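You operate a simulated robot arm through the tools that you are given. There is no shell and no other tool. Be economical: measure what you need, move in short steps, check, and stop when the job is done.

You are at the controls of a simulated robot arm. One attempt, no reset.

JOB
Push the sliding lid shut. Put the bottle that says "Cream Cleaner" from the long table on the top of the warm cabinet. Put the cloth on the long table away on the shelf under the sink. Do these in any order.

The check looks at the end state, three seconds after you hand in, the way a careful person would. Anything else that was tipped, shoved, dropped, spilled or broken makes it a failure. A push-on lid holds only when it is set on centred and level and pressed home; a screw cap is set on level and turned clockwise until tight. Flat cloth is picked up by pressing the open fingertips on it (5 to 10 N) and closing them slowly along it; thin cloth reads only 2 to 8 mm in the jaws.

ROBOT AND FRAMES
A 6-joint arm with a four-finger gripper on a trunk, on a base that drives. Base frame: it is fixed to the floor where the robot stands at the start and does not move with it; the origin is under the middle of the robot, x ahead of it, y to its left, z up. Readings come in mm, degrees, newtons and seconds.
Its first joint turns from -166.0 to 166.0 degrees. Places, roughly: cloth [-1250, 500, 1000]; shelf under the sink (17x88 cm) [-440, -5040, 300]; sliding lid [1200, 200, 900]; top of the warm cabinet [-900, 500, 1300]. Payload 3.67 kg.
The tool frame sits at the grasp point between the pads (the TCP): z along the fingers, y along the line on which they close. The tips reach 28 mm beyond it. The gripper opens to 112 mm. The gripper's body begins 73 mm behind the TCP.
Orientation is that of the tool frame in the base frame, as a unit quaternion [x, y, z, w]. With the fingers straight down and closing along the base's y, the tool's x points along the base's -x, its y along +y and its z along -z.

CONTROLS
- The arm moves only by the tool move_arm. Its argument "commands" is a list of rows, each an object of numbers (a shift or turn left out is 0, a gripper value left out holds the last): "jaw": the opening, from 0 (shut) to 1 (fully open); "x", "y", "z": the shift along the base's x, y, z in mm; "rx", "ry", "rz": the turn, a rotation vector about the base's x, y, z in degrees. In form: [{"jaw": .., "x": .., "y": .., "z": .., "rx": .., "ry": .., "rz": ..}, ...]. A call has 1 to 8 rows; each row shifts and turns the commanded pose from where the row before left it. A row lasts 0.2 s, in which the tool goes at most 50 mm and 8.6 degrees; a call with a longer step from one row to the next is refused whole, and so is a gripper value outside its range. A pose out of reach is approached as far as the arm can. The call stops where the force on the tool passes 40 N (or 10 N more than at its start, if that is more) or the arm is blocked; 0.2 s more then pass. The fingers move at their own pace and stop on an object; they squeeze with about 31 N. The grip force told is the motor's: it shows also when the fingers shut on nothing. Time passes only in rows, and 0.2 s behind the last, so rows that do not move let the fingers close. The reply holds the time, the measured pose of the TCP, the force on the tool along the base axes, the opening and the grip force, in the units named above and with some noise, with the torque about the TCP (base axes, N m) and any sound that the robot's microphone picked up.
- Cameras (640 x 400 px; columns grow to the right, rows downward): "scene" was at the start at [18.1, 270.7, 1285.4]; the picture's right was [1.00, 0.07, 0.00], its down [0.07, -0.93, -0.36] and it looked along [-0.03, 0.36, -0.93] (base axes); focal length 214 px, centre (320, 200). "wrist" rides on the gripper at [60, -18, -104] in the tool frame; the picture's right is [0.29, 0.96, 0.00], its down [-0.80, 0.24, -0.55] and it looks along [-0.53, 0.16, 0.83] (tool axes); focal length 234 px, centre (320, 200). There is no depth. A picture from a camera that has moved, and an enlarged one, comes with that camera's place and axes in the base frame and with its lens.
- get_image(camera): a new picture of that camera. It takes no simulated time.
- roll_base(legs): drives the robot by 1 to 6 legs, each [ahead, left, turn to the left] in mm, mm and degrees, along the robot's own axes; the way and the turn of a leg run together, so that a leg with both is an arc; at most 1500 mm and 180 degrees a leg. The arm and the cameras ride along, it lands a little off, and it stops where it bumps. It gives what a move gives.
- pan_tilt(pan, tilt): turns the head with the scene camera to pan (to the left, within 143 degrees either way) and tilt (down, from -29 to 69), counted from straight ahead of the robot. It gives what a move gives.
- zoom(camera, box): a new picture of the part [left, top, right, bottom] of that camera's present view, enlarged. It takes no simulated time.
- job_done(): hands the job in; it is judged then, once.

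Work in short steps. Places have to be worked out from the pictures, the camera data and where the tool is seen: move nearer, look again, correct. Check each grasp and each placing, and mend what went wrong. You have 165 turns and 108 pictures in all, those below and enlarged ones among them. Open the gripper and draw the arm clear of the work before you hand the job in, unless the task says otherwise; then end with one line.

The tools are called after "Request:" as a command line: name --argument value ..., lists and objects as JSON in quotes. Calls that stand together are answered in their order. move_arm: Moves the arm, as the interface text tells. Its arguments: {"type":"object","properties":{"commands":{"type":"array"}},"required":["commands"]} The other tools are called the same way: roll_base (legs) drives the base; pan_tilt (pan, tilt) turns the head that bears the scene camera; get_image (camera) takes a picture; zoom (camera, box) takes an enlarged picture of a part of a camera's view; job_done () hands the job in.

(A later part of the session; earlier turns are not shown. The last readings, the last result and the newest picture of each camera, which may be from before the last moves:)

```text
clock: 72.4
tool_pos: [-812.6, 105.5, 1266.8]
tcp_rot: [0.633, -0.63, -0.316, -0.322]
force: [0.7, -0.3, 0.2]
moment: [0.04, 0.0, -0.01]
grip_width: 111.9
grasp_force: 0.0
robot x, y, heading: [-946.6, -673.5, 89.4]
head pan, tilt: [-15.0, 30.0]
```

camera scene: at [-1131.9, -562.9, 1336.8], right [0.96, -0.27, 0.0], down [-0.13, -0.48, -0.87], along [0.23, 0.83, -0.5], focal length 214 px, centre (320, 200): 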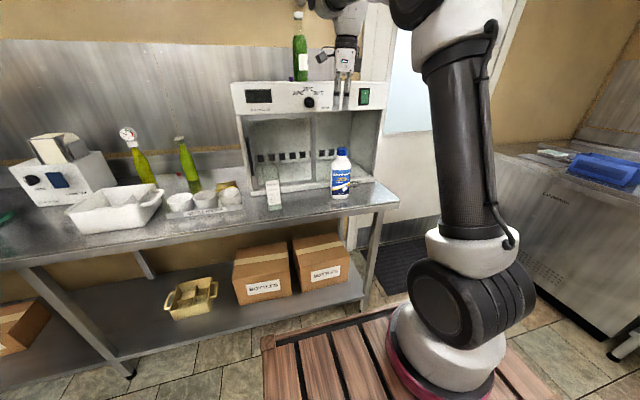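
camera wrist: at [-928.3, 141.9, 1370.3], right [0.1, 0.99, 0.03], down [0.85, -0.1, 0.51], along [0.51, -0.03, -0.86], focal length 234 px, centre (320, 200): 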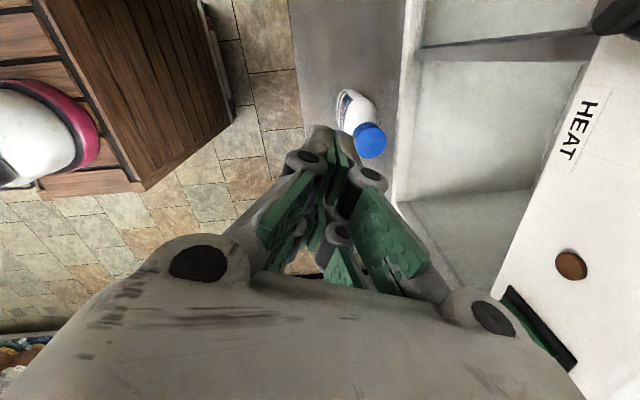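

Roll is right now. I finish tilting to horizontal after backing the base 200 mm to have room.

Request:
roll_base --legs '[[-200, 0, 0]]'

Request:
move_arm --commands '[{"rx": 7.2}, {"rx": 7.2}, {"rx": 7.2}, {"rx": 7.2}, {"rx": 7.2}, {"y": 20}, {"y": 20}]'

Request:
get_image --camera "wrist"

```text
clock: 74.0
tool_pos: [-816.1, -93.9, 1267.9]
tcp_rot: [0.634, -0.63, -0.316, -0.319]
force: [-0.1, -0.1, 0.3]
moment: [0.02, 0.0, 0.03]
grip_width: 112.0
grasp_force: 0.1
robot x, y, heading: [-944.2, -875.0, 89.4]
head pan, tilt: [-15.0, 30.0]
```

```text
clock: 75.6
tool_pos: [-815.9, -54.4, 1267.5]
tcp_rot: [0.611, -0.608, -0.356, -0.36]
force: [0.3, 0.5, 1.2]
moment: [-0.05, -0.01, -0.01]
grip_width: 111.8
grasp_force: 0.0
out of reach, approached as far as the arm can: row 2, 3, 4, 5
robot x, y, heading: [-943.8, -870.0, 89.5]
head pan, tilt: [-15.0, 30.0]
```

```text
72 pictures are left
camera wrist: at [-798.2, -173.9, 1265.6], right [-0.96, -0.14, -0.26], down [-0.25, -0.09, 0.96], along [-0.16, 0.99, 0.06], focal length 234 px, centre (320, 200)
```

wrist: 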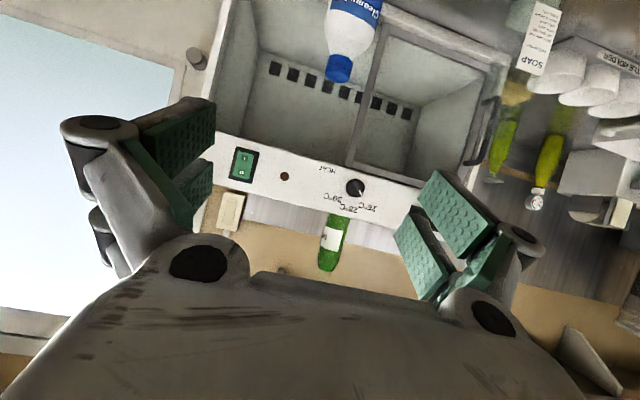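

Pitch stuck at 29° below horizontal; that's still a fine side grasp. I descend in front of the bottle, trying a bit more tilt.

Request:
move_arm --commands '[{"x": -4, "y": 15, "z": -40}, {"x": -4, "y": 15, "z": -40}, {"x": -4, "y": 15, "z": -40}, {"x": -4, "y": 15, "z": -40}, {"x": -3, "y": 10, "z": -40}, {"y": 10, "z": -40}, {"rx": 5, "z": -20}, {"rx": 5}]'

Request:
get_image --camera "wrist"

Request:
get_image --camera "scene"

```text
clock: 77.4
tool_pos: [-802.2, -55.4, 1228.0]
tcp_rot: [0.577, -0.575, -0.408, -0.413]
force: [0.3, -0.5, -0.1]
moment: [0.02, 0.01, -0.02]
grip_width: 111.9
grasp_force: 0.0
out of reach, approached as far as the arm can: row 1, 2, 3, 4, 5, 6, 7
robot x, y, heading: [-941.0, -870.9, 89.6]
head pan, tilt: [-15.0, 30.0]
```

```text
71 pictures are left
camera wrist: at [-784.8, -173.1, 1204.0], right [-0.96, -0.09, -0.28], down [-0.25, -0.26, 0.93], along [-0.16, 0.96, 0.23], focal length 234 px, centre (320, 200)
```

wrist: 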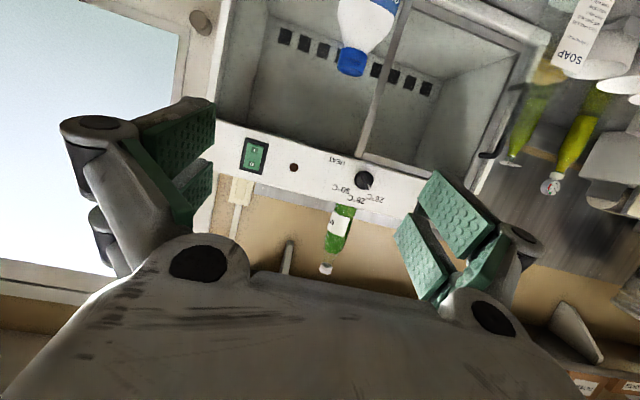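

```text
70 pictures are left
camera scene: at [-1133.6, -761.6, 1336.8], right [0.96, -0.27, 0.0], down [-0.13, -0.48, -0.87], along [0.23, 0.83, -0.5], focal length 214 px, centre (320, 200)
```

scene: 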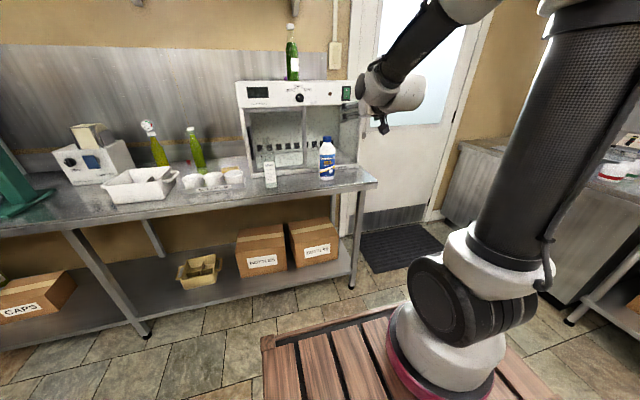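

The wrist bend is the limit when the tool is close in; I extend outward first, then go down.

Request:
move_arm --commands '[{"y": 35, "x": -6}, {"y": 35, "x": -6}, {"y": 35, "x": -6}, {"y": 15, "x": -6, "z": -30}, {"z": -40}, {"z": -40}, {"z": -30}]'

Request:
get_image --camera "wrist"

```text
clock: 79.0
tool_pos: [-825.3, 65.0, 1088.1]
tcp_rot: [0.577, -0.575, -0.407, -0.413]
force: [0.2, -1.5, 0.3]
moment: [-0.04, 0.04, -0.01]
grip_width: 111.9
grasp_force: 0.1
robot x, y, heading: [-947.6, -871.0, 89.7]
head pan, tilt: [-15.0, 30.0]
```

```text
69 pictures are left
camera wrist: at [-808.0, -52.9, 1064.5], right [-0.96, -0.1, -0.28], down [-0.25, -0.26, 0.93], along [-0.16, 0.96, 0.23], focal length 234 px, centre (320, 200)
```

wrist: 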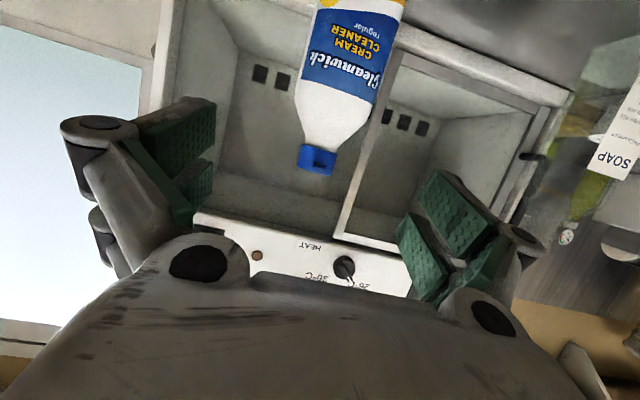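

Bottle is centred at x≈−834. I lower to grasp height and advance partway.

Request:
move_arm --commands '[{"z": -35, "x": -4}, {"z": -35, "x": -4}, {"z": -28}, {"y": 30}, {"y": 30}, {"y": 20}]'

Request:
get_image --camera "wrist"

Request:
zoom --camera "scene" --box '[240, 80, 440, 205]'

```text
clock: 80.4
tool_pos: [-833.8, 146.5, 989.3]
tcp_rot: [0.578, -0.575, -0.407, -0.412]
force: [-0.2, -0.1, 0.6]
moment: [-0.02, -0.03, 0.0]
grip_width: 112.0
grasp_force: 0.1
robot x, y, heading: [-941.5, -874.9, 89.5]
head pan, tilt: [-15.0, 30.0]
```

```text
68 pictures are left
camera wrist: at [-815.9, 26.7, 965.6], right [-0.96, -0.1, -0.28], down [-0.25, -0.26, 0.93], along [-0.16, 0.96, 0.22], focal length 234 px, centre (320, 200)
```

wrist: 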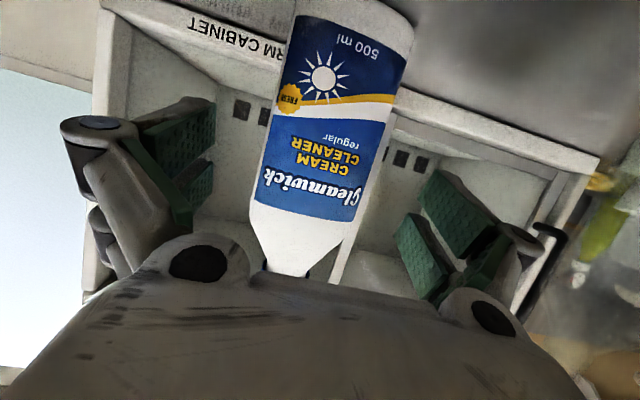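

```text
3.20 times, centred on (340, 142) of scene
camera zoom: at [-1133.6, -761.8, 1336.9], right [0.96, -0.27, 0.0], down [-0.13, -0.48, -0.87], along [0.23, 0.83, -0.5], focal length 686 px, centre (256, 384)
```

zoom: 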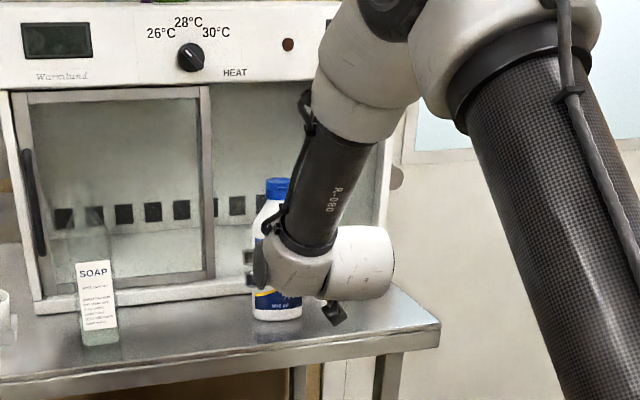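

The bottle is ~5 mm toward +x of centre; I correct and advance to straddle it, then close.

Request:
move_arm --commands '[{"y": 20, "x": 5}, {"y": 20}, {"y": 19}, {"jaw": 0.6}, {"jaw": 0.45}]'

Request:
get_image --camera "wrist"

```text
clock: 81.6
tool_pos: [-828.4, 204.2, 988.1]
tcp_rot: [0.578, -0.575, -0.407, -0.411]
force: [-1.5, 1.6, 0.5]
moment: [0.07, 0.25, -0.03]
grip_width: 78.0
grasp_force: 30.7
robot x, y, heading: [-944.6, -868.2, 89.4]
head pan, tilt: [-15.0, 30.0]
```

```text
66 pictures are left
camera wrist: at [-811.0, 85.9, 965.8], right [-0.96, -0.1, -0.28], down [-0.25, -0.26, 0.93], along [-0.16, 0.96, 0.22], focal length 234 px, centre (320, 200)
```

wrist: 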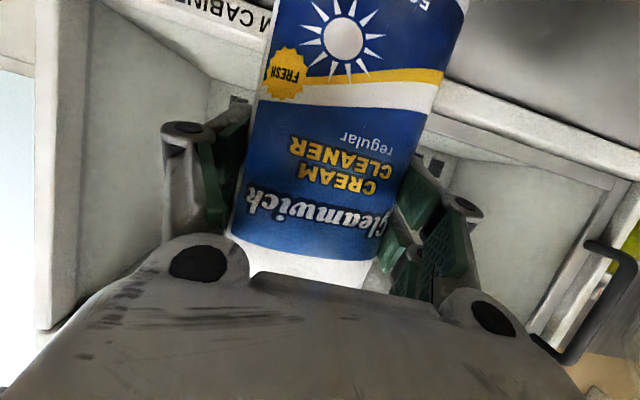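

Gripped at 78 mm. Lift straight up a bit and check force.

Request:
move_arm --commands '[{"jaw": 0.3, "z": 0}, {"z": 15}, {"z": 25}, {"z": 30}]'

Request:
zoom --camera "scene" --box '[240, 80, 440, 205]'

```text
clock: 82.6
tool_pos: [-828.5, 204.6, 1058.0]
tcp_rot: [0.579, -0.575, -0.407, -0.411]
force: [0.2, -0.4, -8.2]
moment: [0.08, 0.01, 0.0]
grip_width: 78.0
grasp_force: 31.0
robot x, y, heading: [-948.4, -869.8, 89.7]
head pan, tilt: [-15.0, 30.0]
```

```text
3.20 times, centred on (340, 142) of scene
camera zoom: at [-1133.5, -761.0, 1336.8], right [0.96, -0.27, 0.0], down [-0.13, -0.48, -0.87], along [0.23, 0.83, -0.5], focal length 686 px, centre (256, 384)
```

zoom: 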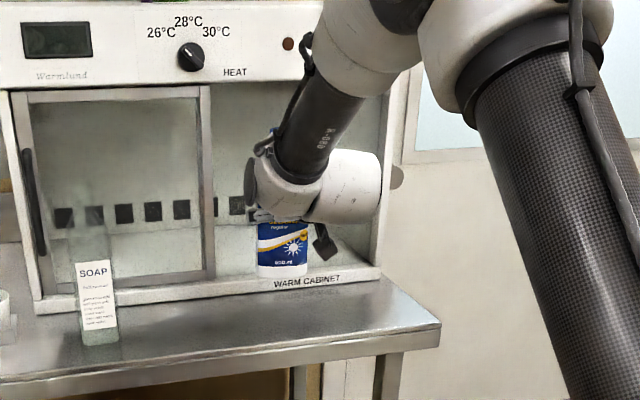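

The bottle is held upright. Raise it straight up to above cabinet-top height.

Request:
move_arm --commands '[{"z": 50}, {"z": 50}, {"z": 50}, {"z": 50}, {"z": 50}, {"z": 50}, {"z": 50}, {"z": 50}]'

Request:
get_image --camera "scene"

```text
clock: 84.4
tool_pos: [-835.0, 206.2, 1324.0]
tcp_rot: [-0.571, 0.585, 0.436, 0.377]
force: [-12.3, 0.9, -11.2]
moment: [0.09, -0.71, -0.79]
grip_width: 78.0
grasp_force: 31.0
out of reach, approached as far as the arm can: row 3, 4, 5, 6, 7
robot x, y, heading: [-942.5, -866.7, 89.4]
head pan, tilt: [-15.0, 30.0]
```

```text
64 pictures are left
camera scene: at [-1134.9, -761.2, 1336.6], right [0.96, -0.26, 0.0], down [-0.13, -0.48, -0.87], along [0.23, 0.83, -0.5], focal length 214 px, centre (320, 200)
```

scene: 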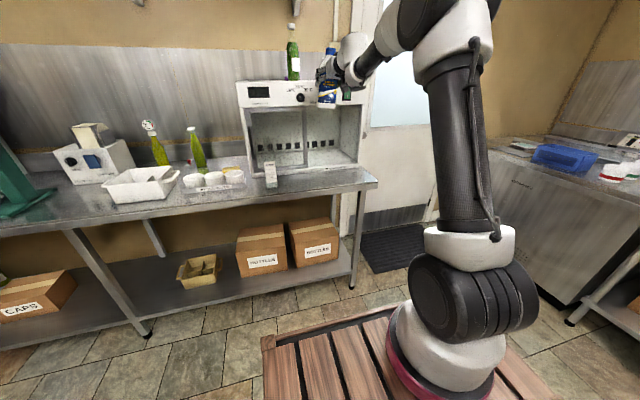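

Some rows were reach-limited and a small roll crept in. I hold still for a reading, then see if it can continue in small steps.

Request:
move_arm --commands '[{}, {"z": 15}, {"z": 15}, {}]'

Request:
get_image --camera "wrist"

```text
clock: 85.4
tool_pos: [-836.9, 205.0, 1351.8]
tcp_rot: [0.592, -0.567, -0.418, -0.391]
force: [0.2, 0.3, -6.3]
moment: [-0.01, 0.0, 0.03]
grip_width: 78.1
grasp_force: 30.9
robot x, y, heading: [-943.7, -870.6, 89.8]
head pan, tilt: [-15.0, 30.0]
```

```text
63 pictures are left
camera wrist: at [-814.3, 87.0, 1329.3], right [-0.95, -0.15, -0.26], down [-0.22, -0.26, 0.94], along [-0.21, 0.96, 0.21], focal length 234 px, centre (320, 200)
```

wrist: 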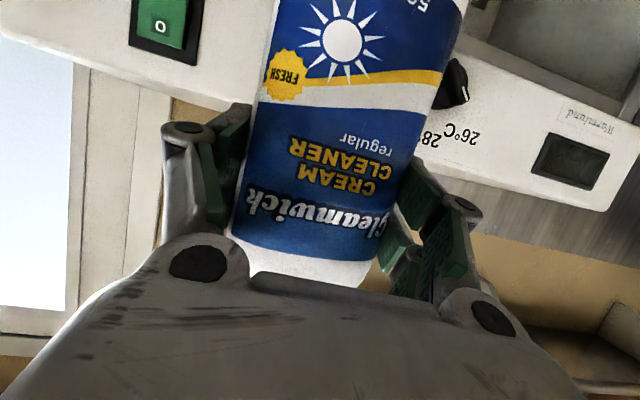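

It was only a speed limit; grip is unchanged. Continue up in 17 mm steps.

Request:
move_arm --commands '[{"z": 17}, {"z": 17}, {"z": 17}, {"z": 17}, {"z": 17}, {"z": 17}, {"z": 17}, {}]'

```text
clock: 87.2
tool_pos: [-838.0, 205.8, 1469.3]
tcp_rot: [0.592, -0.568, -0.417, -0.392]
force: [-0.1, 0.5, -7.1]
moment: [0.02, -0.05, 0.01]
grip_width: 77.7
grasp_force: 31.4
robot x, y, heading: [-943.0, -869.2, 89.7]
head pan, tilt: [-15.0, 30.0]
```

Now I compare bottle base height with the cabinet top.

Request:
zoom --camera "scene" --box '[220, 0, 420, 125]'

```text
3.20 times, centred on (320, 62) of scene
camera zoom: at [-1133.5, -761.3, 1336.8], right [0.96, -0.27, 0.0], down [-0.13, -0.48, -0.87], along [0.23, 0.83, -0.5], focal length 686 px, centre (320, 640)
```

zoom: 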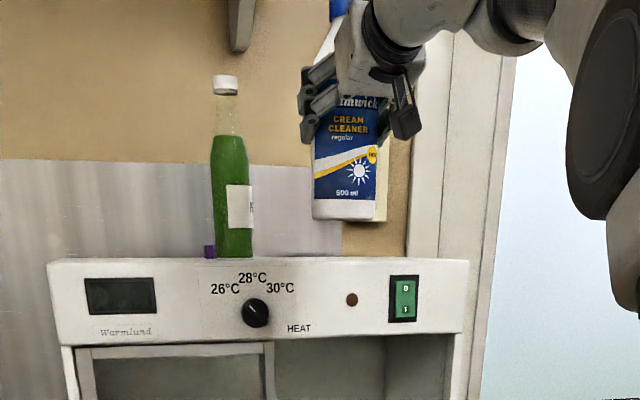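

Base is ≈25–45 mm above the cabinet top. I shift right to x≈−765 first, then drive the base forward.

Request:
move_arm --commands '[{"x": 15}, {"x": 15}, {"x": 15}, {"x": 15}, {"x": 13}, {}]'

Request:
roll_base --legs '[[150, 0, 0]]'

Request:
get_image --camera "scene"

```text
clock: 88.6
tool_pos: [-764.7, 204.9, 1469.7]
tcp_rot: [0.592, -0.567, -0.417, -0.391]
force: [0.0, -0.1, -6.4]
moment: [-0.01, -0.01, 0.01]
grip_width: 77.9
grasp_force: 30.9
robot x, y, heading: [-942.1, -867.4, 90.0]
head pan, tilt: [-15.0, 30.0]
```

```text
clock: 90.0
tool_pos: [-762.7, 355.0, 1470.2]
tcp_rot: [0.592, -0.567, -0.417, -0.391]
force: [-0.9, 0.4, -6.5]
moment: [-0.01, -0.02, 0.04]
grip_width: 78.0
grasp_force: 31.0
robot x, y, heading: [-942.1, -720.7, 89.5]
head pan, tilt: [-15.0, 30.0]
```

```text
61 pictures are left
camera scene: at [-1132.2, -610.4, 1336.8], right [0.96, -0.27, 0.0], down [-0.13, -0.48, -0.87], along [0.23, 0.83, -0.5], focal length 214 px, centre (320, 200)
```

scene: 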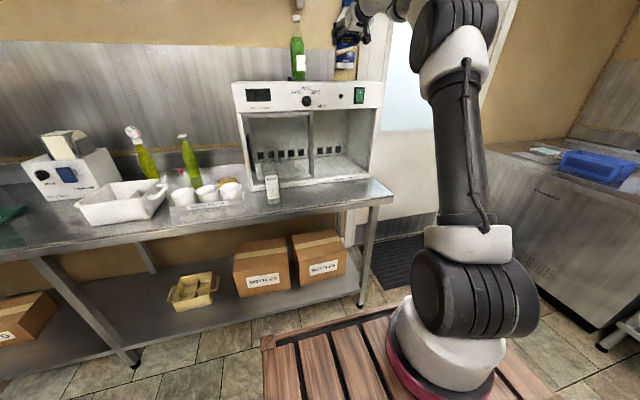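

Clear so far. Raise the head's gaze and look at the bottle over the cabinet.

Request:
pan_tilt --pan -20 --tilt 5

Request:
get_image --camera "scene"

```text
clock: 90.9
tool_pos: [-762.9, 355.3, 1468.6]
tcp_rot: [0.592, -0.568, -0.417, -0.392]
force: [0.2, 0.4, -5.8]
moment: [0.02, 0.0, 0.02]
grip_width: 78.0
grasp_force: 31.3
robot x, y, heading: [-942.9, -721.7, 89.8]
head pan, tilt: [-20.0, 5.0]
```

```text
60 pictures are left
camera scene: at [-1124.2, -611.4, 1377.2], right [0.94, -0.35, 0.0], down [-0.03, -0.08, -1.0], along [0.35, 0.93, -0.09], focal length 214 px, centre (320, 200)
```

scene: 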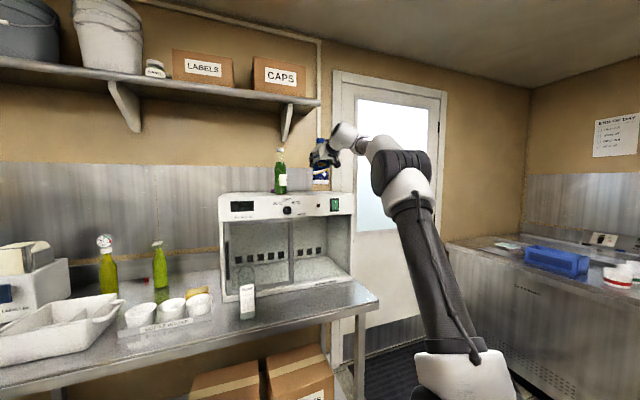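

The shelf is well above and ends left of the bottle. Drive forward 70 mm more and then lower slowly.

Request:
roll_base --legs '[[72, 0, 0]]'

Request:
move_arm --commands '[{"z": -5}, {"z": -5}, {}]'

Request:
zoom --camera "scene" --box '[240, 100, 400, 240]'

```text
clock: 91.9
tool_pos: [-762.5, 427.7, 1469.2]
tcp_rot: [0.592, -0.568, -0.417, -0.391]
force: [-0.4, -0.9, -6.7]
moment: [0.02, 0.02, 0.0]
grip_width: 77.9
grasp_force: 30.7
robot x, y, heading: [-942.6, -645.5, 89.5]
head pan, tilt: [-20.0, 5.0]
```

```text
clock: 92.7
tool_pos: [-760.6, 429.0, 1459.0]
tcp_rot: [0.592, -0.568, -0.417, -0.391]
force: [0.1, 0.0, -6.3]
moment: [0.01, 0.02, -0.01]
grip_width: 77.7
grasp_force: 30.5
robot x, y, heading: [-943.9, -647.3, 89.7]
head pan, tilt: [-20.0, 5.0]
```

```text
2.86 times, centred on (320, 170) of scene
camera zoom: at [-1123.5, -539.1, 1377.2], right [0.94, -0.35, 0.0], down [-0.03, -0.08, -1.0], along [0.35, 0.93, -0.09], focal length 613 px, centre (320, 286)
```

zoom: 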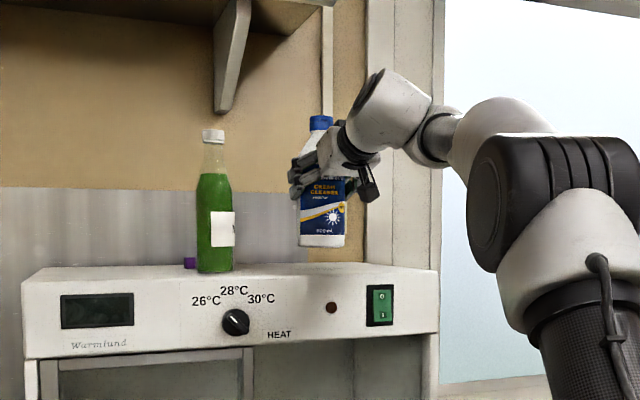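

Bottle hangs ~35 mm over the top. Lower in 5 mm steps until it touches.

Request:
move_arm --commands '[{"z": -5}, {"z": -5}, {"z": -5}, {"z": -4}, {"z": -3}]'

```text
clock: 93.9
tool_pos: [-760.9, 427.3, 1437.6]
tcp_rot: [0.592, -0.568, -0.417, -0.391]
force: [-0.6, -1.2, -6.2]
moment: [0.0, 0.01, -0.01]
grip_width: 77.7
grasp_force: 31.5
robot x, y, heading: [-940.4, -648.5, 89.5]
head pan, tilt: [-20.0, 5.0]
```

Request:
zoom --camera "scene" --box '[240, 100, 400, 240]'

Request:
move_arm --commands '[{"z": -3}, {"z": -3}, {"z": -3}]'

```text
2.86 times, centred on (320, 170) of scene
camera zoom: at [-1123.5, -539.1, 1377.2], right [0.94, -0.35, 0.0], down [-0.03, -0.08, -1.0], along [0.35, 0.93, -0.09], focal length 613 px, centre (320, 286)
```

zoom: 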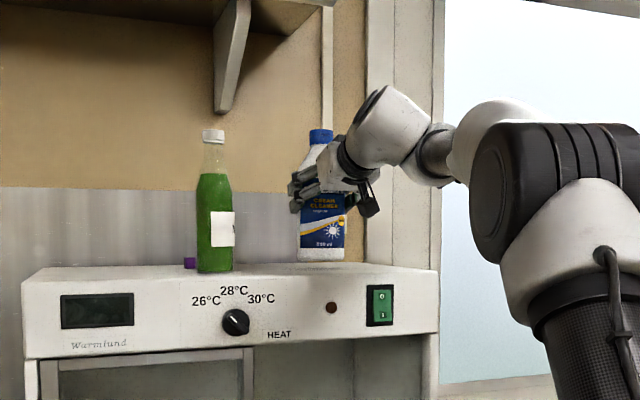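

```text
clock: 94.7
tool_pos: [-760.9, 428.3, 1429.1]
tcp_rot: [0.592, -0.567, -0.417, -0.392]
force: [0.6, 0.2, -6.5]
moment: [-0.02, -0.01, -0.02]
grip_width: 77.9
grasp_force: 30.7
robot x, y, heading: [-942.6, -646.5, 89.3]
head pan, tilt: [-20.0, 5.0]
```

Still hanging (−6.5 N). Continue in 2 mm steps.

Request:
move_arm --commands '[{"z": -2}, {"z": -2}, {"z": -2}, {"z": -2}]'

```text
clock: 95.7
tool_pos: [-762.8, 425.9, 1422.8]
tcp_rot: [0.591, -0.566, -0.418, -0.394]
force: [-0.5, 6.3, 11.5]
moment: [0.78, -0.47, 0.09]
grip_width: 77.9
grasp_force: 30.9
robot x, y, heading: [-944.7, -650.3, 89.4]
head pan, tilt: [-20.0, 5.0]
```

Contact is made. I relieve slightly, then open gently.

Request:
move_arm --commands '[{"z": 1.5}, {"jaw": 0.72}, {"jaw": 0.78}, {"jaw": 0.85}, {"jaw": 1}, {}]'

Request:
get_image --camera "wrist"

Request:
zoom --camera "scene" --box '[240, 100, 400, 240]'

```text
clock: 97.1
tool_pos: [-761.4, 428.8, 1422.5]
tcp_rot: [0.592, -0.568, -0.417, -0.391]
force: [0.1, 0.4, 0.1]
moment: [0.01, 0.01, -0.01]
grip_width: 112.2
grasp_force: 0.0
robot x, y, heading: [-941.5, -647.4, 89.5]
head pan, tilt: [-20.0, 5.0]
```

```text
57 pictures are left
camera wrist: at [-738.9, 309.9, 1400.5], right [-0.95, -0.15, -0.26], down [-0.22, -0.26, 0.94], along [-0.2, 0.96, 0.21], focal length 234 px, centre (320, 200)
```

wrist: 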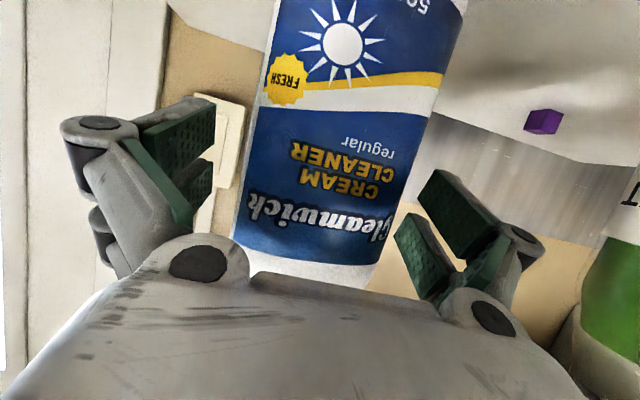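

```text
2.86 times, centred on (320, 170) of scene
camera zoom: at [-1123.6, -539.4, 1377.3], right [0.94, -0.35, 0.0], down [-0.03, -0.08, -1.0], along [0.35, 0.93, -0.09], focal length 613 px, centre (320, 286)
```

zoom: 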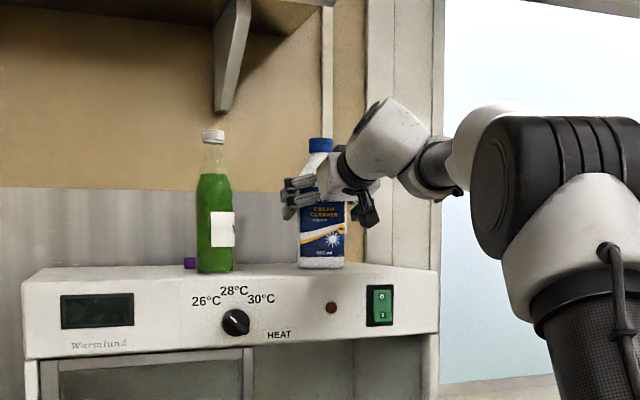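

The bottle stands on the cabinet. I back the base straight off.

Request:
roll_base --legs '[[-150, 0, 0], [-150, 0, 0]]'

Request:
get_image --camera "scene"

```text
clock: 99.5
tool_pos: [-764.3, 125.8, 1421.6]
tcp_rot: [0.592, -0.568, -0.417, -0.392]
force: [0.1, -0.3, -0.3]
moment: [0.0, -0.02, 0.0]
grip_width: 112.0
grasp_force: 0.1
robot x, y, heading: [-945.5, -948.0, 89.6]
head pan, tilt: [-20.0, 5.0]
```

```text
55 pictures are left
camera scene: at [-1126.2, -841.3, 1377.3], right [0.94, -0.35, 0.0], down [-0.03, -0.08, -1.0], along [0.35, 0.93, -0.09], focal length 214 px, centre (320, 200)
```

scene: 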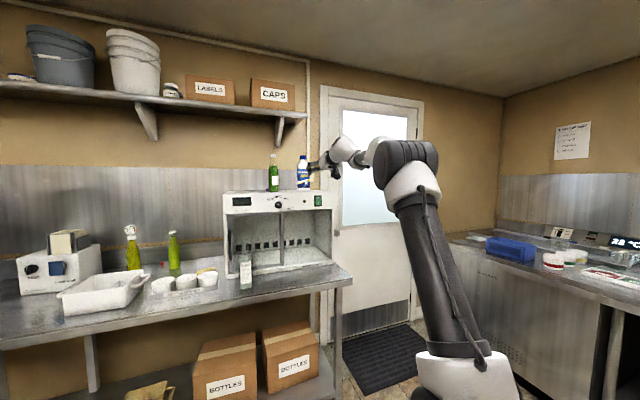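

Bottle is well placed. Now I bring the tool upright again, lowering a bit, then roll it for the cloth.

Request:
move_arm --commands '[{"rx": -8.5, "z": -22}, {"rx": -8.5, "z": -22}, {"rx": -8.5, "z": -22}, {"rx": -8.5, "z": -22}, {"rx": -8.5, "z": -22}, {"rx": -8.5, "z": -22}, {"rx": -8.5, "z": -22}, {"rx": -8.5, "z": -22}]'

Request:
move_arm --commands '[{"rz": -8.3}, {"rz": -8.3}, {"rz": -8.3}, {"rz": -8.3}, {"rz": -8.3}, {"rz": -8.3}, {"rz": -8.3}, {"rz": -8.3}]'

```text
clock: 101.2
tool_pos: [-721.4, 37.7, 1191.4]
tcp_rot: [0.707, -0.692, -0.148, 0.009]
force: [0.2, 1.1, -1.4]
moment: [-0.03, 0.04, 0.02]
grip_width: 112.0
grasp_force: 0.0
out of reach, approached as far as the arm can: row 3, 4, 5, 6, 7, 8
robot x, y, heading: [-944.7, -950.0, 89.3]
head pan, tilt: [-20.0, 5.0]
```

```text
clock: 103.0
tool_pos: [-706.3, 19.3, 1181.0]
tcp_rot: [-0.583, 0.795, 0.166, 0.011]
force: [0.8, -0.8, 0.4]
moment: [-0.02, -0.01, 0.01]
grip_width: 111.9
grasp_force: 0.1
out of reach, approached as far as the arm can: row 2, 3, 4, 5, 6, 7, 8
robot x, y, heading: [-945.9, -946.9, 89.6]
head pan, tilt: [-20.0, 5.0]
```

I was at the reach limit with the tool upright; pull in first and then complete the orientation.

Request:
move_arm --commands '[{"y": -30, "x": -10}, {"y": -30, "x": -10, "rx": -5, "ry": 2}, {"y": -30, "x": -10, "rx": -5, "ry": 2}, {"rx": -5, "ry": 2}, {"rx": -2, "ry": 3}]'

```text
clock: 104.2
tool_pos: [-720.8, -86.3, 1170.3]
tcp_rot: [-0.57, 0.804, 0.094, -0.139]
force: [0.2, -0.2, 2.0]
moment: [0.01, -0.04, -0.01]
grip_width: 111.8
grasp_force: 0.0
out of reach, approached as far as the arm can: row 4, 5
robot x, y, heading: [-946.9, -952.0, 89.6]
head pan, tilt: [-20.0, 5.0]
```

Tilt correction had the wrong sign; fix with ry −19°.

Request:
move_arm --commands '[{"ry": -6.5}, {"ry": -6.5}, {"ry": -6.3}, {}]'

```text
clock: 105.2
tool_pos: [-724.8, -88.4, 1165.6]
tcp_rot: [-0.568, 0.81, 0.098, -0.11]
force: [-0.8, -0.3, 0.2]
moment: [0.02, 0.0, -0.02]
grip_width: 112.1
grasp_force: 0.1
out of reach, approached as far as the arm can: row 1, 2, 3
robot x, y, heading: [-948.3, -949.8, 89.5]
head pan, tilt: [-20.0, 5.0]
```

Stuck in some limit; I try the roll direction instead.

Request:
move_arm --commands '[{"rz": -6}, {"rz": -6}, {"rz": -6}, {}]'

Request:
pan_tilt --pan -35 --tilt 10

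Request:
get_image --camera "scene"

```text
clock: 106.2
tool_pos: [-652.8, -167.3, 1112.5]
tcp_rot: [-0.448, 0.88, 0.13, -0.095]
force: [-0.2, 0.4, -0.1]
moment: [-0.04, -0.03, 0.02]
grip_width: 112.0
grasp_force: 0.1
out of reach, approached as far as the arm can: row 1, 2, 3
robot x, y, heading: [-949.6, -952.0, 89.4]
head pan, tilt: [-20.0, 5.0]
```

```text
clock: 107.0
tool_pos: [-652.4, -167.3, 1112.9]
tcp_rot: [-0.449, 0.879, 0.131, -0.095]
force: [0.2, 0.1, 0.8]
moment: [-0.02, 0.01, 0.01]
grip_width: 112.1
grasp_force: 0.0
robot x, y, heading: [-945.1, -948.3, 89.6]
head pan, tilt: [-35.0, 10.0]
```

```text
54 pictures are left
camera scene: at [-1104.4, -851.7, 1369.2], right [0.81, -0.58, 0.0], down [-0.1, -0.14, -0.98], along [0.57, 0.8, -0.17], focal length 214 px, centre (320, 200)
```

scene: 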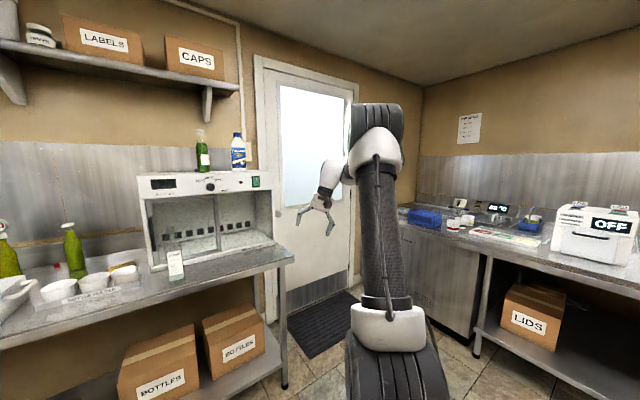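

I keep rolling back toward the orientation known to work with the tool down.

Request:
move_arm --commands '[{"rz": -8}, {"rz": -8}, {"rz": -8}, {"rz": -8}, {"rz": -8}]'

```text
clock: 108.2
tool_pos: [-579.0, -311.4, 982.2]
tcp_rot: [-0.131, 0.975, 0.177, -0.043]
force: [0.1, 0.0, 0.6]
moment: [0.01, 0.05, 0.01]
grip_width: 111.9
grasp_force: 0.1
out of reach, approached as far as the arm can: row 1, 2, 3, 4, 5
robot x, y, heading: [-941.5, -950.7, 89.4]
head pan, tilt: [-35.0, 10.0]
```

Now raise and move back outward from here.

Request:
move_arm --commands '[{"z": 30, "y": 15, "x": -10}, {"z": 30, "y": 15, "x": -10}, {"z": 30, "y": 15, "x": -10}, {"z": 30, "y": 15, "x": -10}, {"z": 30, "y": 15, "x": -10}, {"z": 30, "y": 15, "x": -10}]'

```text
clock: 109.6
tool_pos: [-598.1, -353.8, 1005.0]
tcp_rot: [-0.13, 0.975, 0.173, -0.044]
force: [0.2, 0.8, -0.9]
moment: [-0.07, 0.05, 0.0]
grip_width: 111.7
grasp_force: 0.0
out of reach, approached as far as the arm can: row 1, 2, 3, 4, 5, 6
robot x, y, heading: [-946.2, -948.3, 89.2]
head pan, tilt: [-35.0, 10.0]
```

Still limited; I look at the arm's posture.

Request:
pan_tilt --pan -40 --tilt 15

Request:
get_image --camera "scene"

Request:
get_image --camera "wrist"

```text
clock: 110.3
tool_pos: [-597.5, -353.9, 1005.2]
tcp_rot: [-0.13, 0.975, 0.175, -0.045]
force: [0.5, -0.5, 0.1]
moment: [0.0, 0.01, 0.03]
grip_width: 112.1
grasp_force: 0.0
robot x, y, heading: [-944.5, -947.1, 89.4]
head pan, tilt: [-40.0, 15.0]
```

```text
53 pictures are left
camera scene: at [-1097.7, -856.4, 1361.1], right [0.76, -0.65, 0.0], down [-0.17, -0.2, -0.97], along [0.63, 0.73, -0.26], focal length 214 px, centre (320, 200)
```

scene: 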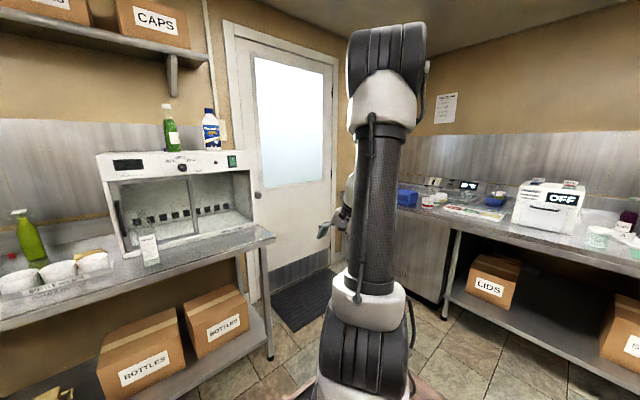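

```text
52 pictures are left
camera wrist: at [-637.9, -420.3, 1097.6], right [-0.5, 0.79, 0.35], down [0.78, 0.25, 0.57], along [0.36, 0.56, -0.75], focal length 234 px, centre (320, 200)
```

wrist: 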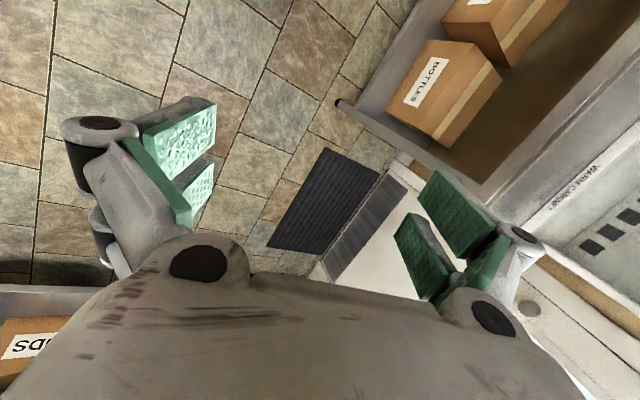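

The forearm hangs folded; I try moving straight outward.

Request:
move_arm --commands '[{"y": 30, "x": 10}, {"y": 30, "x": 10}, {"y": 30, "x": 10}, {"y": 30, "x": 10}]'

```text
clock: 111.3
tool_pos: [-549.5, -286.6, 943.8]
tcp_rot: [-0.127, 0.976, 0.169, -0.045]
force: [-0.3, 0.9, 0.7]
moment: [-0.02, -0.03, -0.03]
grip_width: 112.0
grasp_force: 0.1
out of reach, approached as far as the arm can: row 1, 2, 3, 4
robot x, y, heading: [-945.7, -951.1, 89.7]
head pan, tilt: [-40.0, 15.0]
```

My wrist likely switched branch during the lift, so the roll limit is now on the other side. I test rolling positively while moving back out.

Request:
move_arm --commands '[{"rz": 8}, {"rz": 8}, {"rz": 8}, {"rz": 8, "z": 20}, {"rz": 8, "z": 30}, {"rz": 8, "z": 30}, {"rz": 8, "z": 30}, {"rz": 8, "z": 30}]'

```text
clock: 113.1
tool_pos: [-561.6, -275.5, 1077.0]
tcp_rot: [-0.619, 0.764, 0.136, -0.121]
force: [0.0, 0.4, 0.9]
moment: [0.04, 0.03, -0.01]
grip_width: 112.1
grasp_force: 0.0
out of reach, approached as far as the arm can: row 7, 8
robot x, y, heading: [-945.7, -947.1, 89.3]
head pan, tilt: [-40.0, 15.0]
```

That freed it. I move back out in front while straightening the tool.

Request:
move_arm --commands '[{"x": 5, "y": 35}, {"x": -10, "y": 35, "ry": -4}, {"x": -35, "y": 30, "z": 10, "ry": -4, "rz": 3}, {"x": -38, "y": 25, "z": 10, "ry": -4, "rz": 3}, {"x": -38, "y": 20, "z": 10, "ry": -4, "rz": 3}, {"x": -38, "y": 20, "z": 10, "ry": -4, "rz": 3}, {"x": -38, "y": 10, "z": 10, "rz": 3}, {"x": -38, "y": 5, "z": 10, "rz": 3}]'

```text
clock: 114.9
tool_pos: [-807.9, -105.5, 1102.8]
tcp_rot: [0.739, -0.661, -0.127, 0.022]
force: [1.3, -0.8, -1.3]
moment: [0.01, 0.01, 0.03]
grip_width: 112.0
grasp_force: 0.1
out of reach, approached as far as the arm can: row 2, 3, 4, 5, 6
robot x, y, heading: [-945.2, -950.1, 89.5]
head pan, tilt: [-40.0, 15.0]
```

Good posture now. Straighten the remaining tilt and roll on to +x for the cloth grasp.

Request:
move_arm --commands '[{"ry": -6, "rx": -4}, {"ry": -6, "rx": -4}, {"rz": 8.3}, {"rz": 8.3}, {"rz": 8.3}, {"rz": 8.3}, {"rz": 8.3}, {"rz": 8.3}]'

```text
clock: 116.7
tool_pos: [-823.8, -106.0, 1094.9]
tcp_rot: [0.945, -0.289, -0.137, 0.07]
force: [-0.2, 0.2, -0.4]
moment: [0.05, -0.01, 0.01]
grip_width: 112.1
grasp_force: 0.1
out of reach, approached as far as the arm can: row 1, 2, 6, 7, 8
robot x, y, heading: [-943.5, -947.3, 89.4]
head pan, tilt: [-40.0, 15.0]
```

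The wrist is now in a branch that suits outward-tilted tool poses with the camera on top. I'll use that: tilt the tool outward 30° and roll the camera to the top side.

Request:
move_arm --commands '[{"rx": 8}, {"rx": 8}, {"rx": 8}, {"rx": 8, "ry": -3}, {"rx": 3, "ry": -7}, {"ry": -7}]'

```text
clock: 118.1
tool_pos: [-823.1, -107.3, 1093.9]
tcp_rot: [0.942, -0.205, -0.078, -0.252]
force: [0.4, -0.2, -0.7]
moment: [0.0, 0.03, -0.01]
grip_width: 112.1
grasp_force: 0.0
robot x, y, heading: [-946.1, -949.7, 89.6]
head pan, tilt: [-40.0, 15.0]
```

All reachable now. Roll −115° about the tool axis.

Request:
move_arm --commands '[{"rx": 0.36, "ry": -4.17, "rz": 7.07}, {"rx": 0.36, "ry": -4.17, "rz": 7.07}, {"rx": 0.36, "ry": -4.17, "rz": 7.07}, {"rx": 0.36, "ry": -4.17, "rz": 7.07}, {"rx": 0.36, "ry": -4.17, "rz": 7.07}, {"rx": 0.36, "ry": -4.17, "rz": 7.07}, {"rx": 0.36, "ry": -4.17, "rz": 7.07}]'

Request:
move_arm --commands '[{"rx": 0.36, "ry": -4.17, "rz": 7.07}, {"rx": 0.36, "ry": -4.17, "rz": 7.07}, {"rx": 0.36, "ry": -4.17, "rz": 7.07}, {"rx": 0.36, "ry": -4.17, "rz": 7.07}, {"rx": 0.36, "ry": -4.17, "rz": 7.07}, {"rx": 0.36, "ry": -4.17, "rz": 7.07}, {"rx": 0.36, "ry": -4.17, "rz": 7.07}]'

```text
clock: 119.7
tool_pos: [-822.9, -106.8, 1094.4]
tcp_rot: [0.925, 0.275, 0.054, -0.257]
force: [-0.3, -0.1, -0.5]
moment: [0.02, 0.01, -0.01]
grip_width: 112.1
grasp_force: 0.1
robot x, y, heading: [-945.7, -949.3, 89.6]
head pan, tilt: [-40.0, 15.0]
```

```text
clock: 121.3
tool_pos: [-824.8, -106.1, 1095.1]
tcp_rot: [0.678, 0.686, 0.172, -0.201]
force: [-0.1, 0.8, -1.4]
moment: [0.01, 0.02, -0.02]
grip_width: 112.0
grasp_force: 0.1
robot x, y, heading: [-946.8, -950.2, 89.4]
head pan, tilt: [-40.0, 15.0]
```

Orientation is right: closing along x, tilted 30° outward, camera on top. Drive left in line with the cloth and ahead.

Request:
roll_base --legs '[[0, 0, 0], [0, 488, 0], [330, 0, 0]]'

Request:
get_image --camera "wrist"

```text
clock: 126.2
tool_pos: [-1307.7, 225.8, 1094.5]
tcp_rot: [0.678, 0.686, 0.172, -0.201]
force: [-0.8, -0.1, 0.3]
moment: [0.0, 0.0, -0.01]
grip_width: 112.0
grasp_force: 0.1
robot x, y, heading: [-1427.7, -615.9, 89.7]
head pan, tilt: [-40.0, 15.0]
```

```text
51 pictures are left
camera wrist: at [-1321.6, 224.5, 1214.3], right [0.96, 0.27, 0.11], down [0.26, -0.96, 0.06], along [0.12, -0.03, -0.99], focal length 234 px, centre (320, 200)
```

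wrist: 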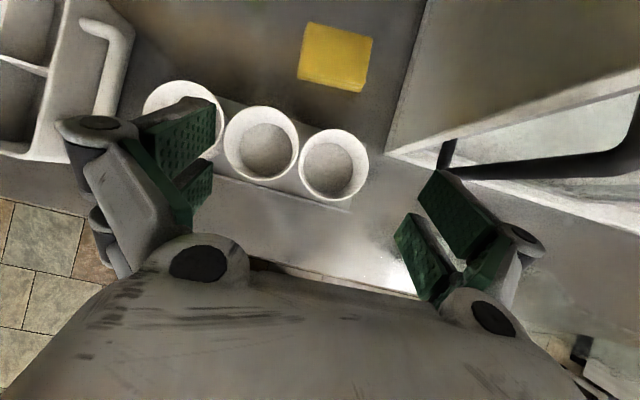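

Cloth centre ≈ (−1312, 410), 95×76 mm, rotated about +7°. Align the jaws, move over it and come down to z≈960.

Request:
move_arm --commands '[{"rz": 7, "x": -2, "y": 20, "ry": 1}, {"x": -2, "y": 40}, {"y": 40}, {"y": 40}, {"y": 32, "z": -20}, {"z": -40}, {"z": -40}, {"z": -34}]'

Request:
get_image --camera "wrist"

```text
clock: 128.0
tool_pos: [-1311.0, 398.6, 960.6]
tcp_rot: [0.637, 0.723, 0.154, -0.218]
force: [0.2, -1.3, 0.9]
moment: [-0.01, -0.02, 0.02]
grip_width: 112.2
grasp_force: 0.1
robot x, y, heading: [-1429.8, -615.7, 89.8]
head pan, tilt: [-40.0, 15.0]
```

```text
50 pictures are left
camera wrist: at [-1323.2, 394.9, 1080.1], right [0.92, 0.38, 0.1], down [0.38, -0.92, 0.06], along [0.11, -0.01, -0.99], focal length 234 px, centre (320, 200)
```

wrist: 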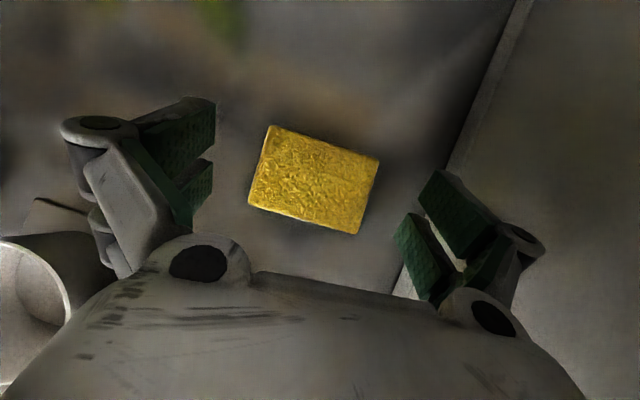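

Well aligned. Fine-adjust (rz −3, x −2, y −3) and descend toward the table, slowly at the end.

Request:
move_arm --commands '[{"rz": -3, "x": -2, "y": -3}, {"z": -20}, {"z": -20}, {"z": -8}, {"z": -5}, {}]'

Request:
get_image --camera "wrist"

```text
clock: 129.4
tool_pos: [-1313.2, 396.0, 906.4]
tcp_rot: [0.656, 0.707, 0.159, -0.213]
force: [0.2, -0.3, 0.4]
moment: [0.02, 0.01, -0.01]
grip_width: 112.2
grasp_force: 0.0
robot x, y, heading: [-1427.1, -619.2, 89.6]
head pan, tilt: [-40.0, 15.0]
```

```text
49 pictures are left
camera wrist: at [-1325.2, 392.8, 1027.2], right [0.94, 0.33, 0.09], down [0.33, -0.94, 0.06], along [0.11, -0.02, -0.99], focal length 234 px, centre (320, 200)
```

wrist: 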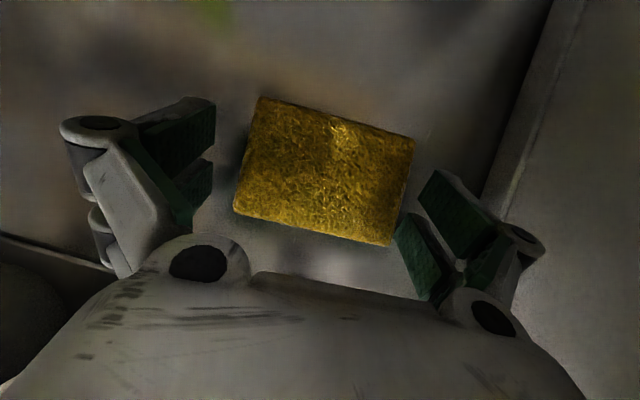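

Right fingertip sits ~3 mm lower than left and tight at the right edge. I level (ry −3.2) and shift +3 mm, then re-look.

Request:
move_arm --commands '[{"z": 5}, {"ry": -3.2, "x": 3}, {}]'

Request:
get_image --camera "wrist"

```text
clock: 130.2
tool_pos: [-1310.4, 395.0, 912.5]
tcp_rot: [0.651, 0.712, 0.177, -0.193]
force: [0.2, 0.0, -1.2]
moment: [-0.02, -0.01, -0.03]
grip_width: 111.9
grasp_force: 0.1
robot x, y, heading: [-1426.8, -615.6, 89.5]
head pan, tilt: [-40.0, 15.0]
```

```text
48 pictures are left
camera wrist: at [-1328.9, 392.6, 1031.8], right [0.93, 0.33, 0.15], down [0.33, -0.94, 0.07], along [0.16, -0.02, -0.99], focal length 234 px, centre (320, 200)
```

wrist: 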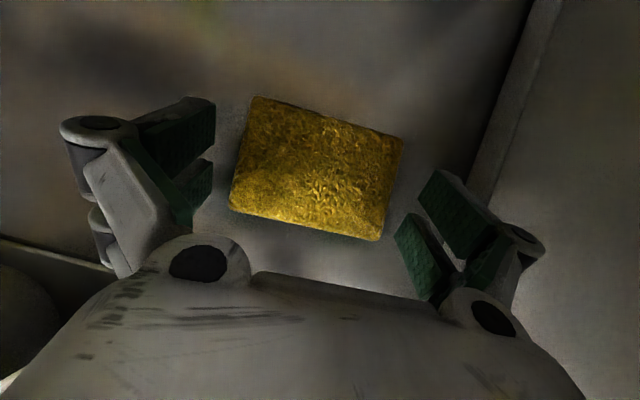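

Both edges clear now. Descend carefully along the cloth's sides.

Request:
move_arm --commands '[{"x": 1.5, "z": -5}, {"z": -5}, {"z": -4}, {}]'

```text
clock: 131.2
tool_pos: [-1309.5, 396.3, 900.7]
tcp_rot: [0.651, 0.712, 0.179, -0.194]
force: [0.5, -1.3, 15.2]
moment: [-0.32, 0.44, 0.06]
grip_width: 112.2
grasp_force: 0.0
robot x, y, heading: [-1427.5, -618.2, 89.4]
head pan, tilt: [-40.0, 15.0]
```

Contact at 15 N. I look to see what is touching.

Request:
get_image --camera "wrist"

Request:
pan_tilt --pan -12 --tilt 35

Request:
get_image --camera "scene"

```text
47 pictures are left
camera wrist: at [-1327.5, 392.5, 1019.6], right [0.93, 0.33, 0.15], down [0.33, -0.94, 0.07], along [0.16, -0.02, -0.99], focal length 234 px, centre (320, 200)
```

wrist: 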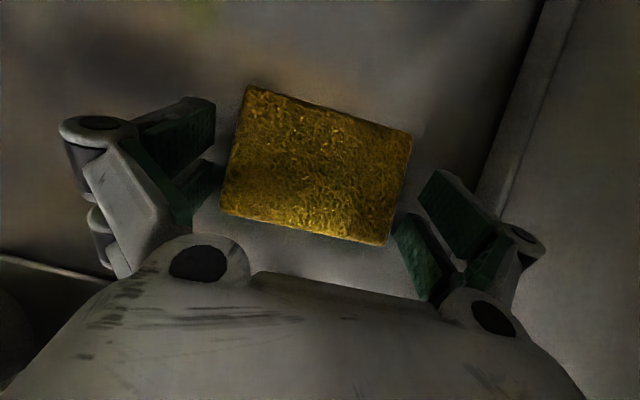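

```text
clock: 132.2
tool_pos: [-1307.2, 396.1, 900.2]
tcp_rot: [0.65, 0.712, 0.178, -0.195]
force: [-1.8, 5.1, 24.3]
moment: [-0.35, 0.47, -0.14]
grip_width: 112.3
grasp_force: 0.2
robot x, y, heading: [-1426.0, -614.5, 89.7]
head pan, tilt: [-12.0, 35.0]
```

```text
46 pictures are left
camera scene: at [-1621.8, -509.4, 1329.2], right [0.98, -0.22, 0.0], down [-0.12, -0.56, -0.82], along [0.18, 0.8, -0.57], focal length 214 px, centre (320, 200)
```

scene: 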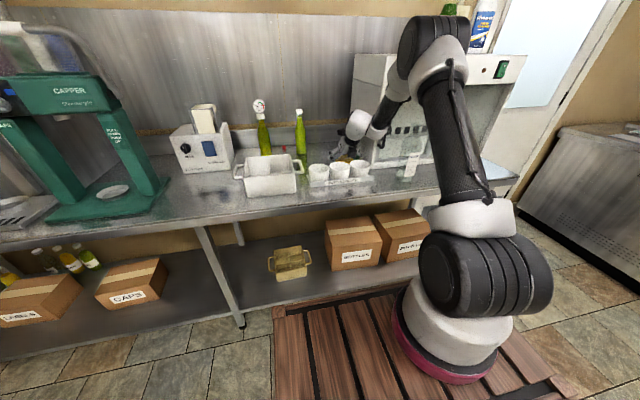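

Request:
zoom --camera "scene" --box '[290, 90, 420, 200]'

```text
3.64 times, centred on (355, 145) of scene
camera zoom: at [-1621.8, -509.4, 1329.2], right [0.98, -0.22, 0.0], down [-0.12, -0.56, -0.82], along [0.18, 0.8, -0.57], focal length 780 px, centre (193, 400)
```

zoom: 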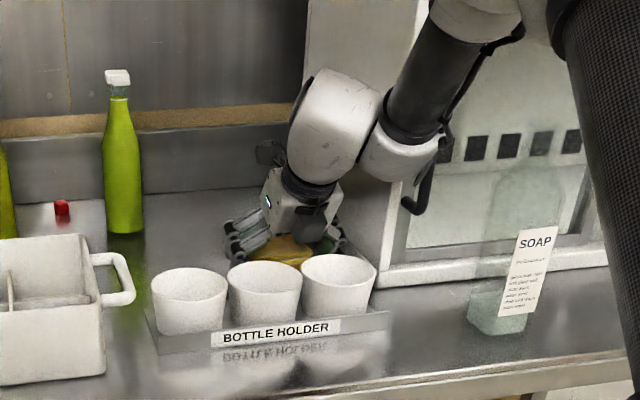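

Tips are at the table; the wrist is close to the cabinet's handle but in front of it. I ease up 2 mm and close slowly on the cloth.

Request:
move_arm --commands '[{"z": 2}, {"jaw": 0.88}, {"jaw": 0.82}, {"jaw": 0.76}, {"jaw": 0.7}, {"jaw": 0.64}]'

Request:
get_image --camera "wrist"

```text
clock: 133.0
tool_pos: [-1310.3, 396.7, 908.0]
tcp_rot: [0.65, 0.712, 0.18, -0.197]
force: [-5.1, -10.0, 41.8]
moment: [-0.79, 1.3, 0.34]
grip_width: 89.2
grasp_force: 45.0
robot x, y, heading: [-1429.0, -619.0, 89.3]
head pan, tilt: [-12.0, 35.0]
stopped in row 4: the force on the tool passed its limit at 47 N (the readings are from after the stop); the commanded pose is now the measured one
```

```text
44 pictures are left
camera wrist: at [-1328.6, 392.2, 1027.9], right [0.93, 0.33, 0.15], down [0.33, -0.94, 0.06], along [0.16, -0.01, -0.99], focal length 234 px, centre (320, 200)
```

wrist: 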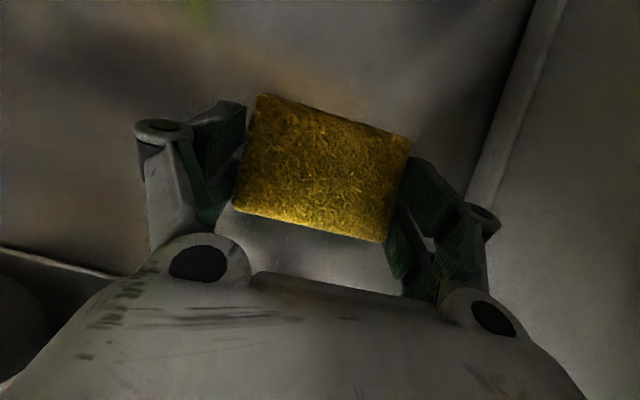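

The fingertips reach farther as they close, pressing the table. I rise 6 mm and finish closing.

Request:
move_arm --commands '[{"z": 3}, {"z": 2}, {"jaw": 0.74}, {"jaw": 0.7}, {}]'

```text
clock: 134.2
tool_pos: [-1311.5, 397.0, 909.3]
tcp_rot: [0.65, 0.713, 0.179, -0.194]
force: [-5.0, 15.0, 31.3]
moment: [0.56, 0.79, -0.44]
grip_width: 89.1
grasp_force: 31.2
robot x, y, heading: [-1425.7, -617.4, 89.5]
head pan, tilt: [-12.0, 35.0]
```

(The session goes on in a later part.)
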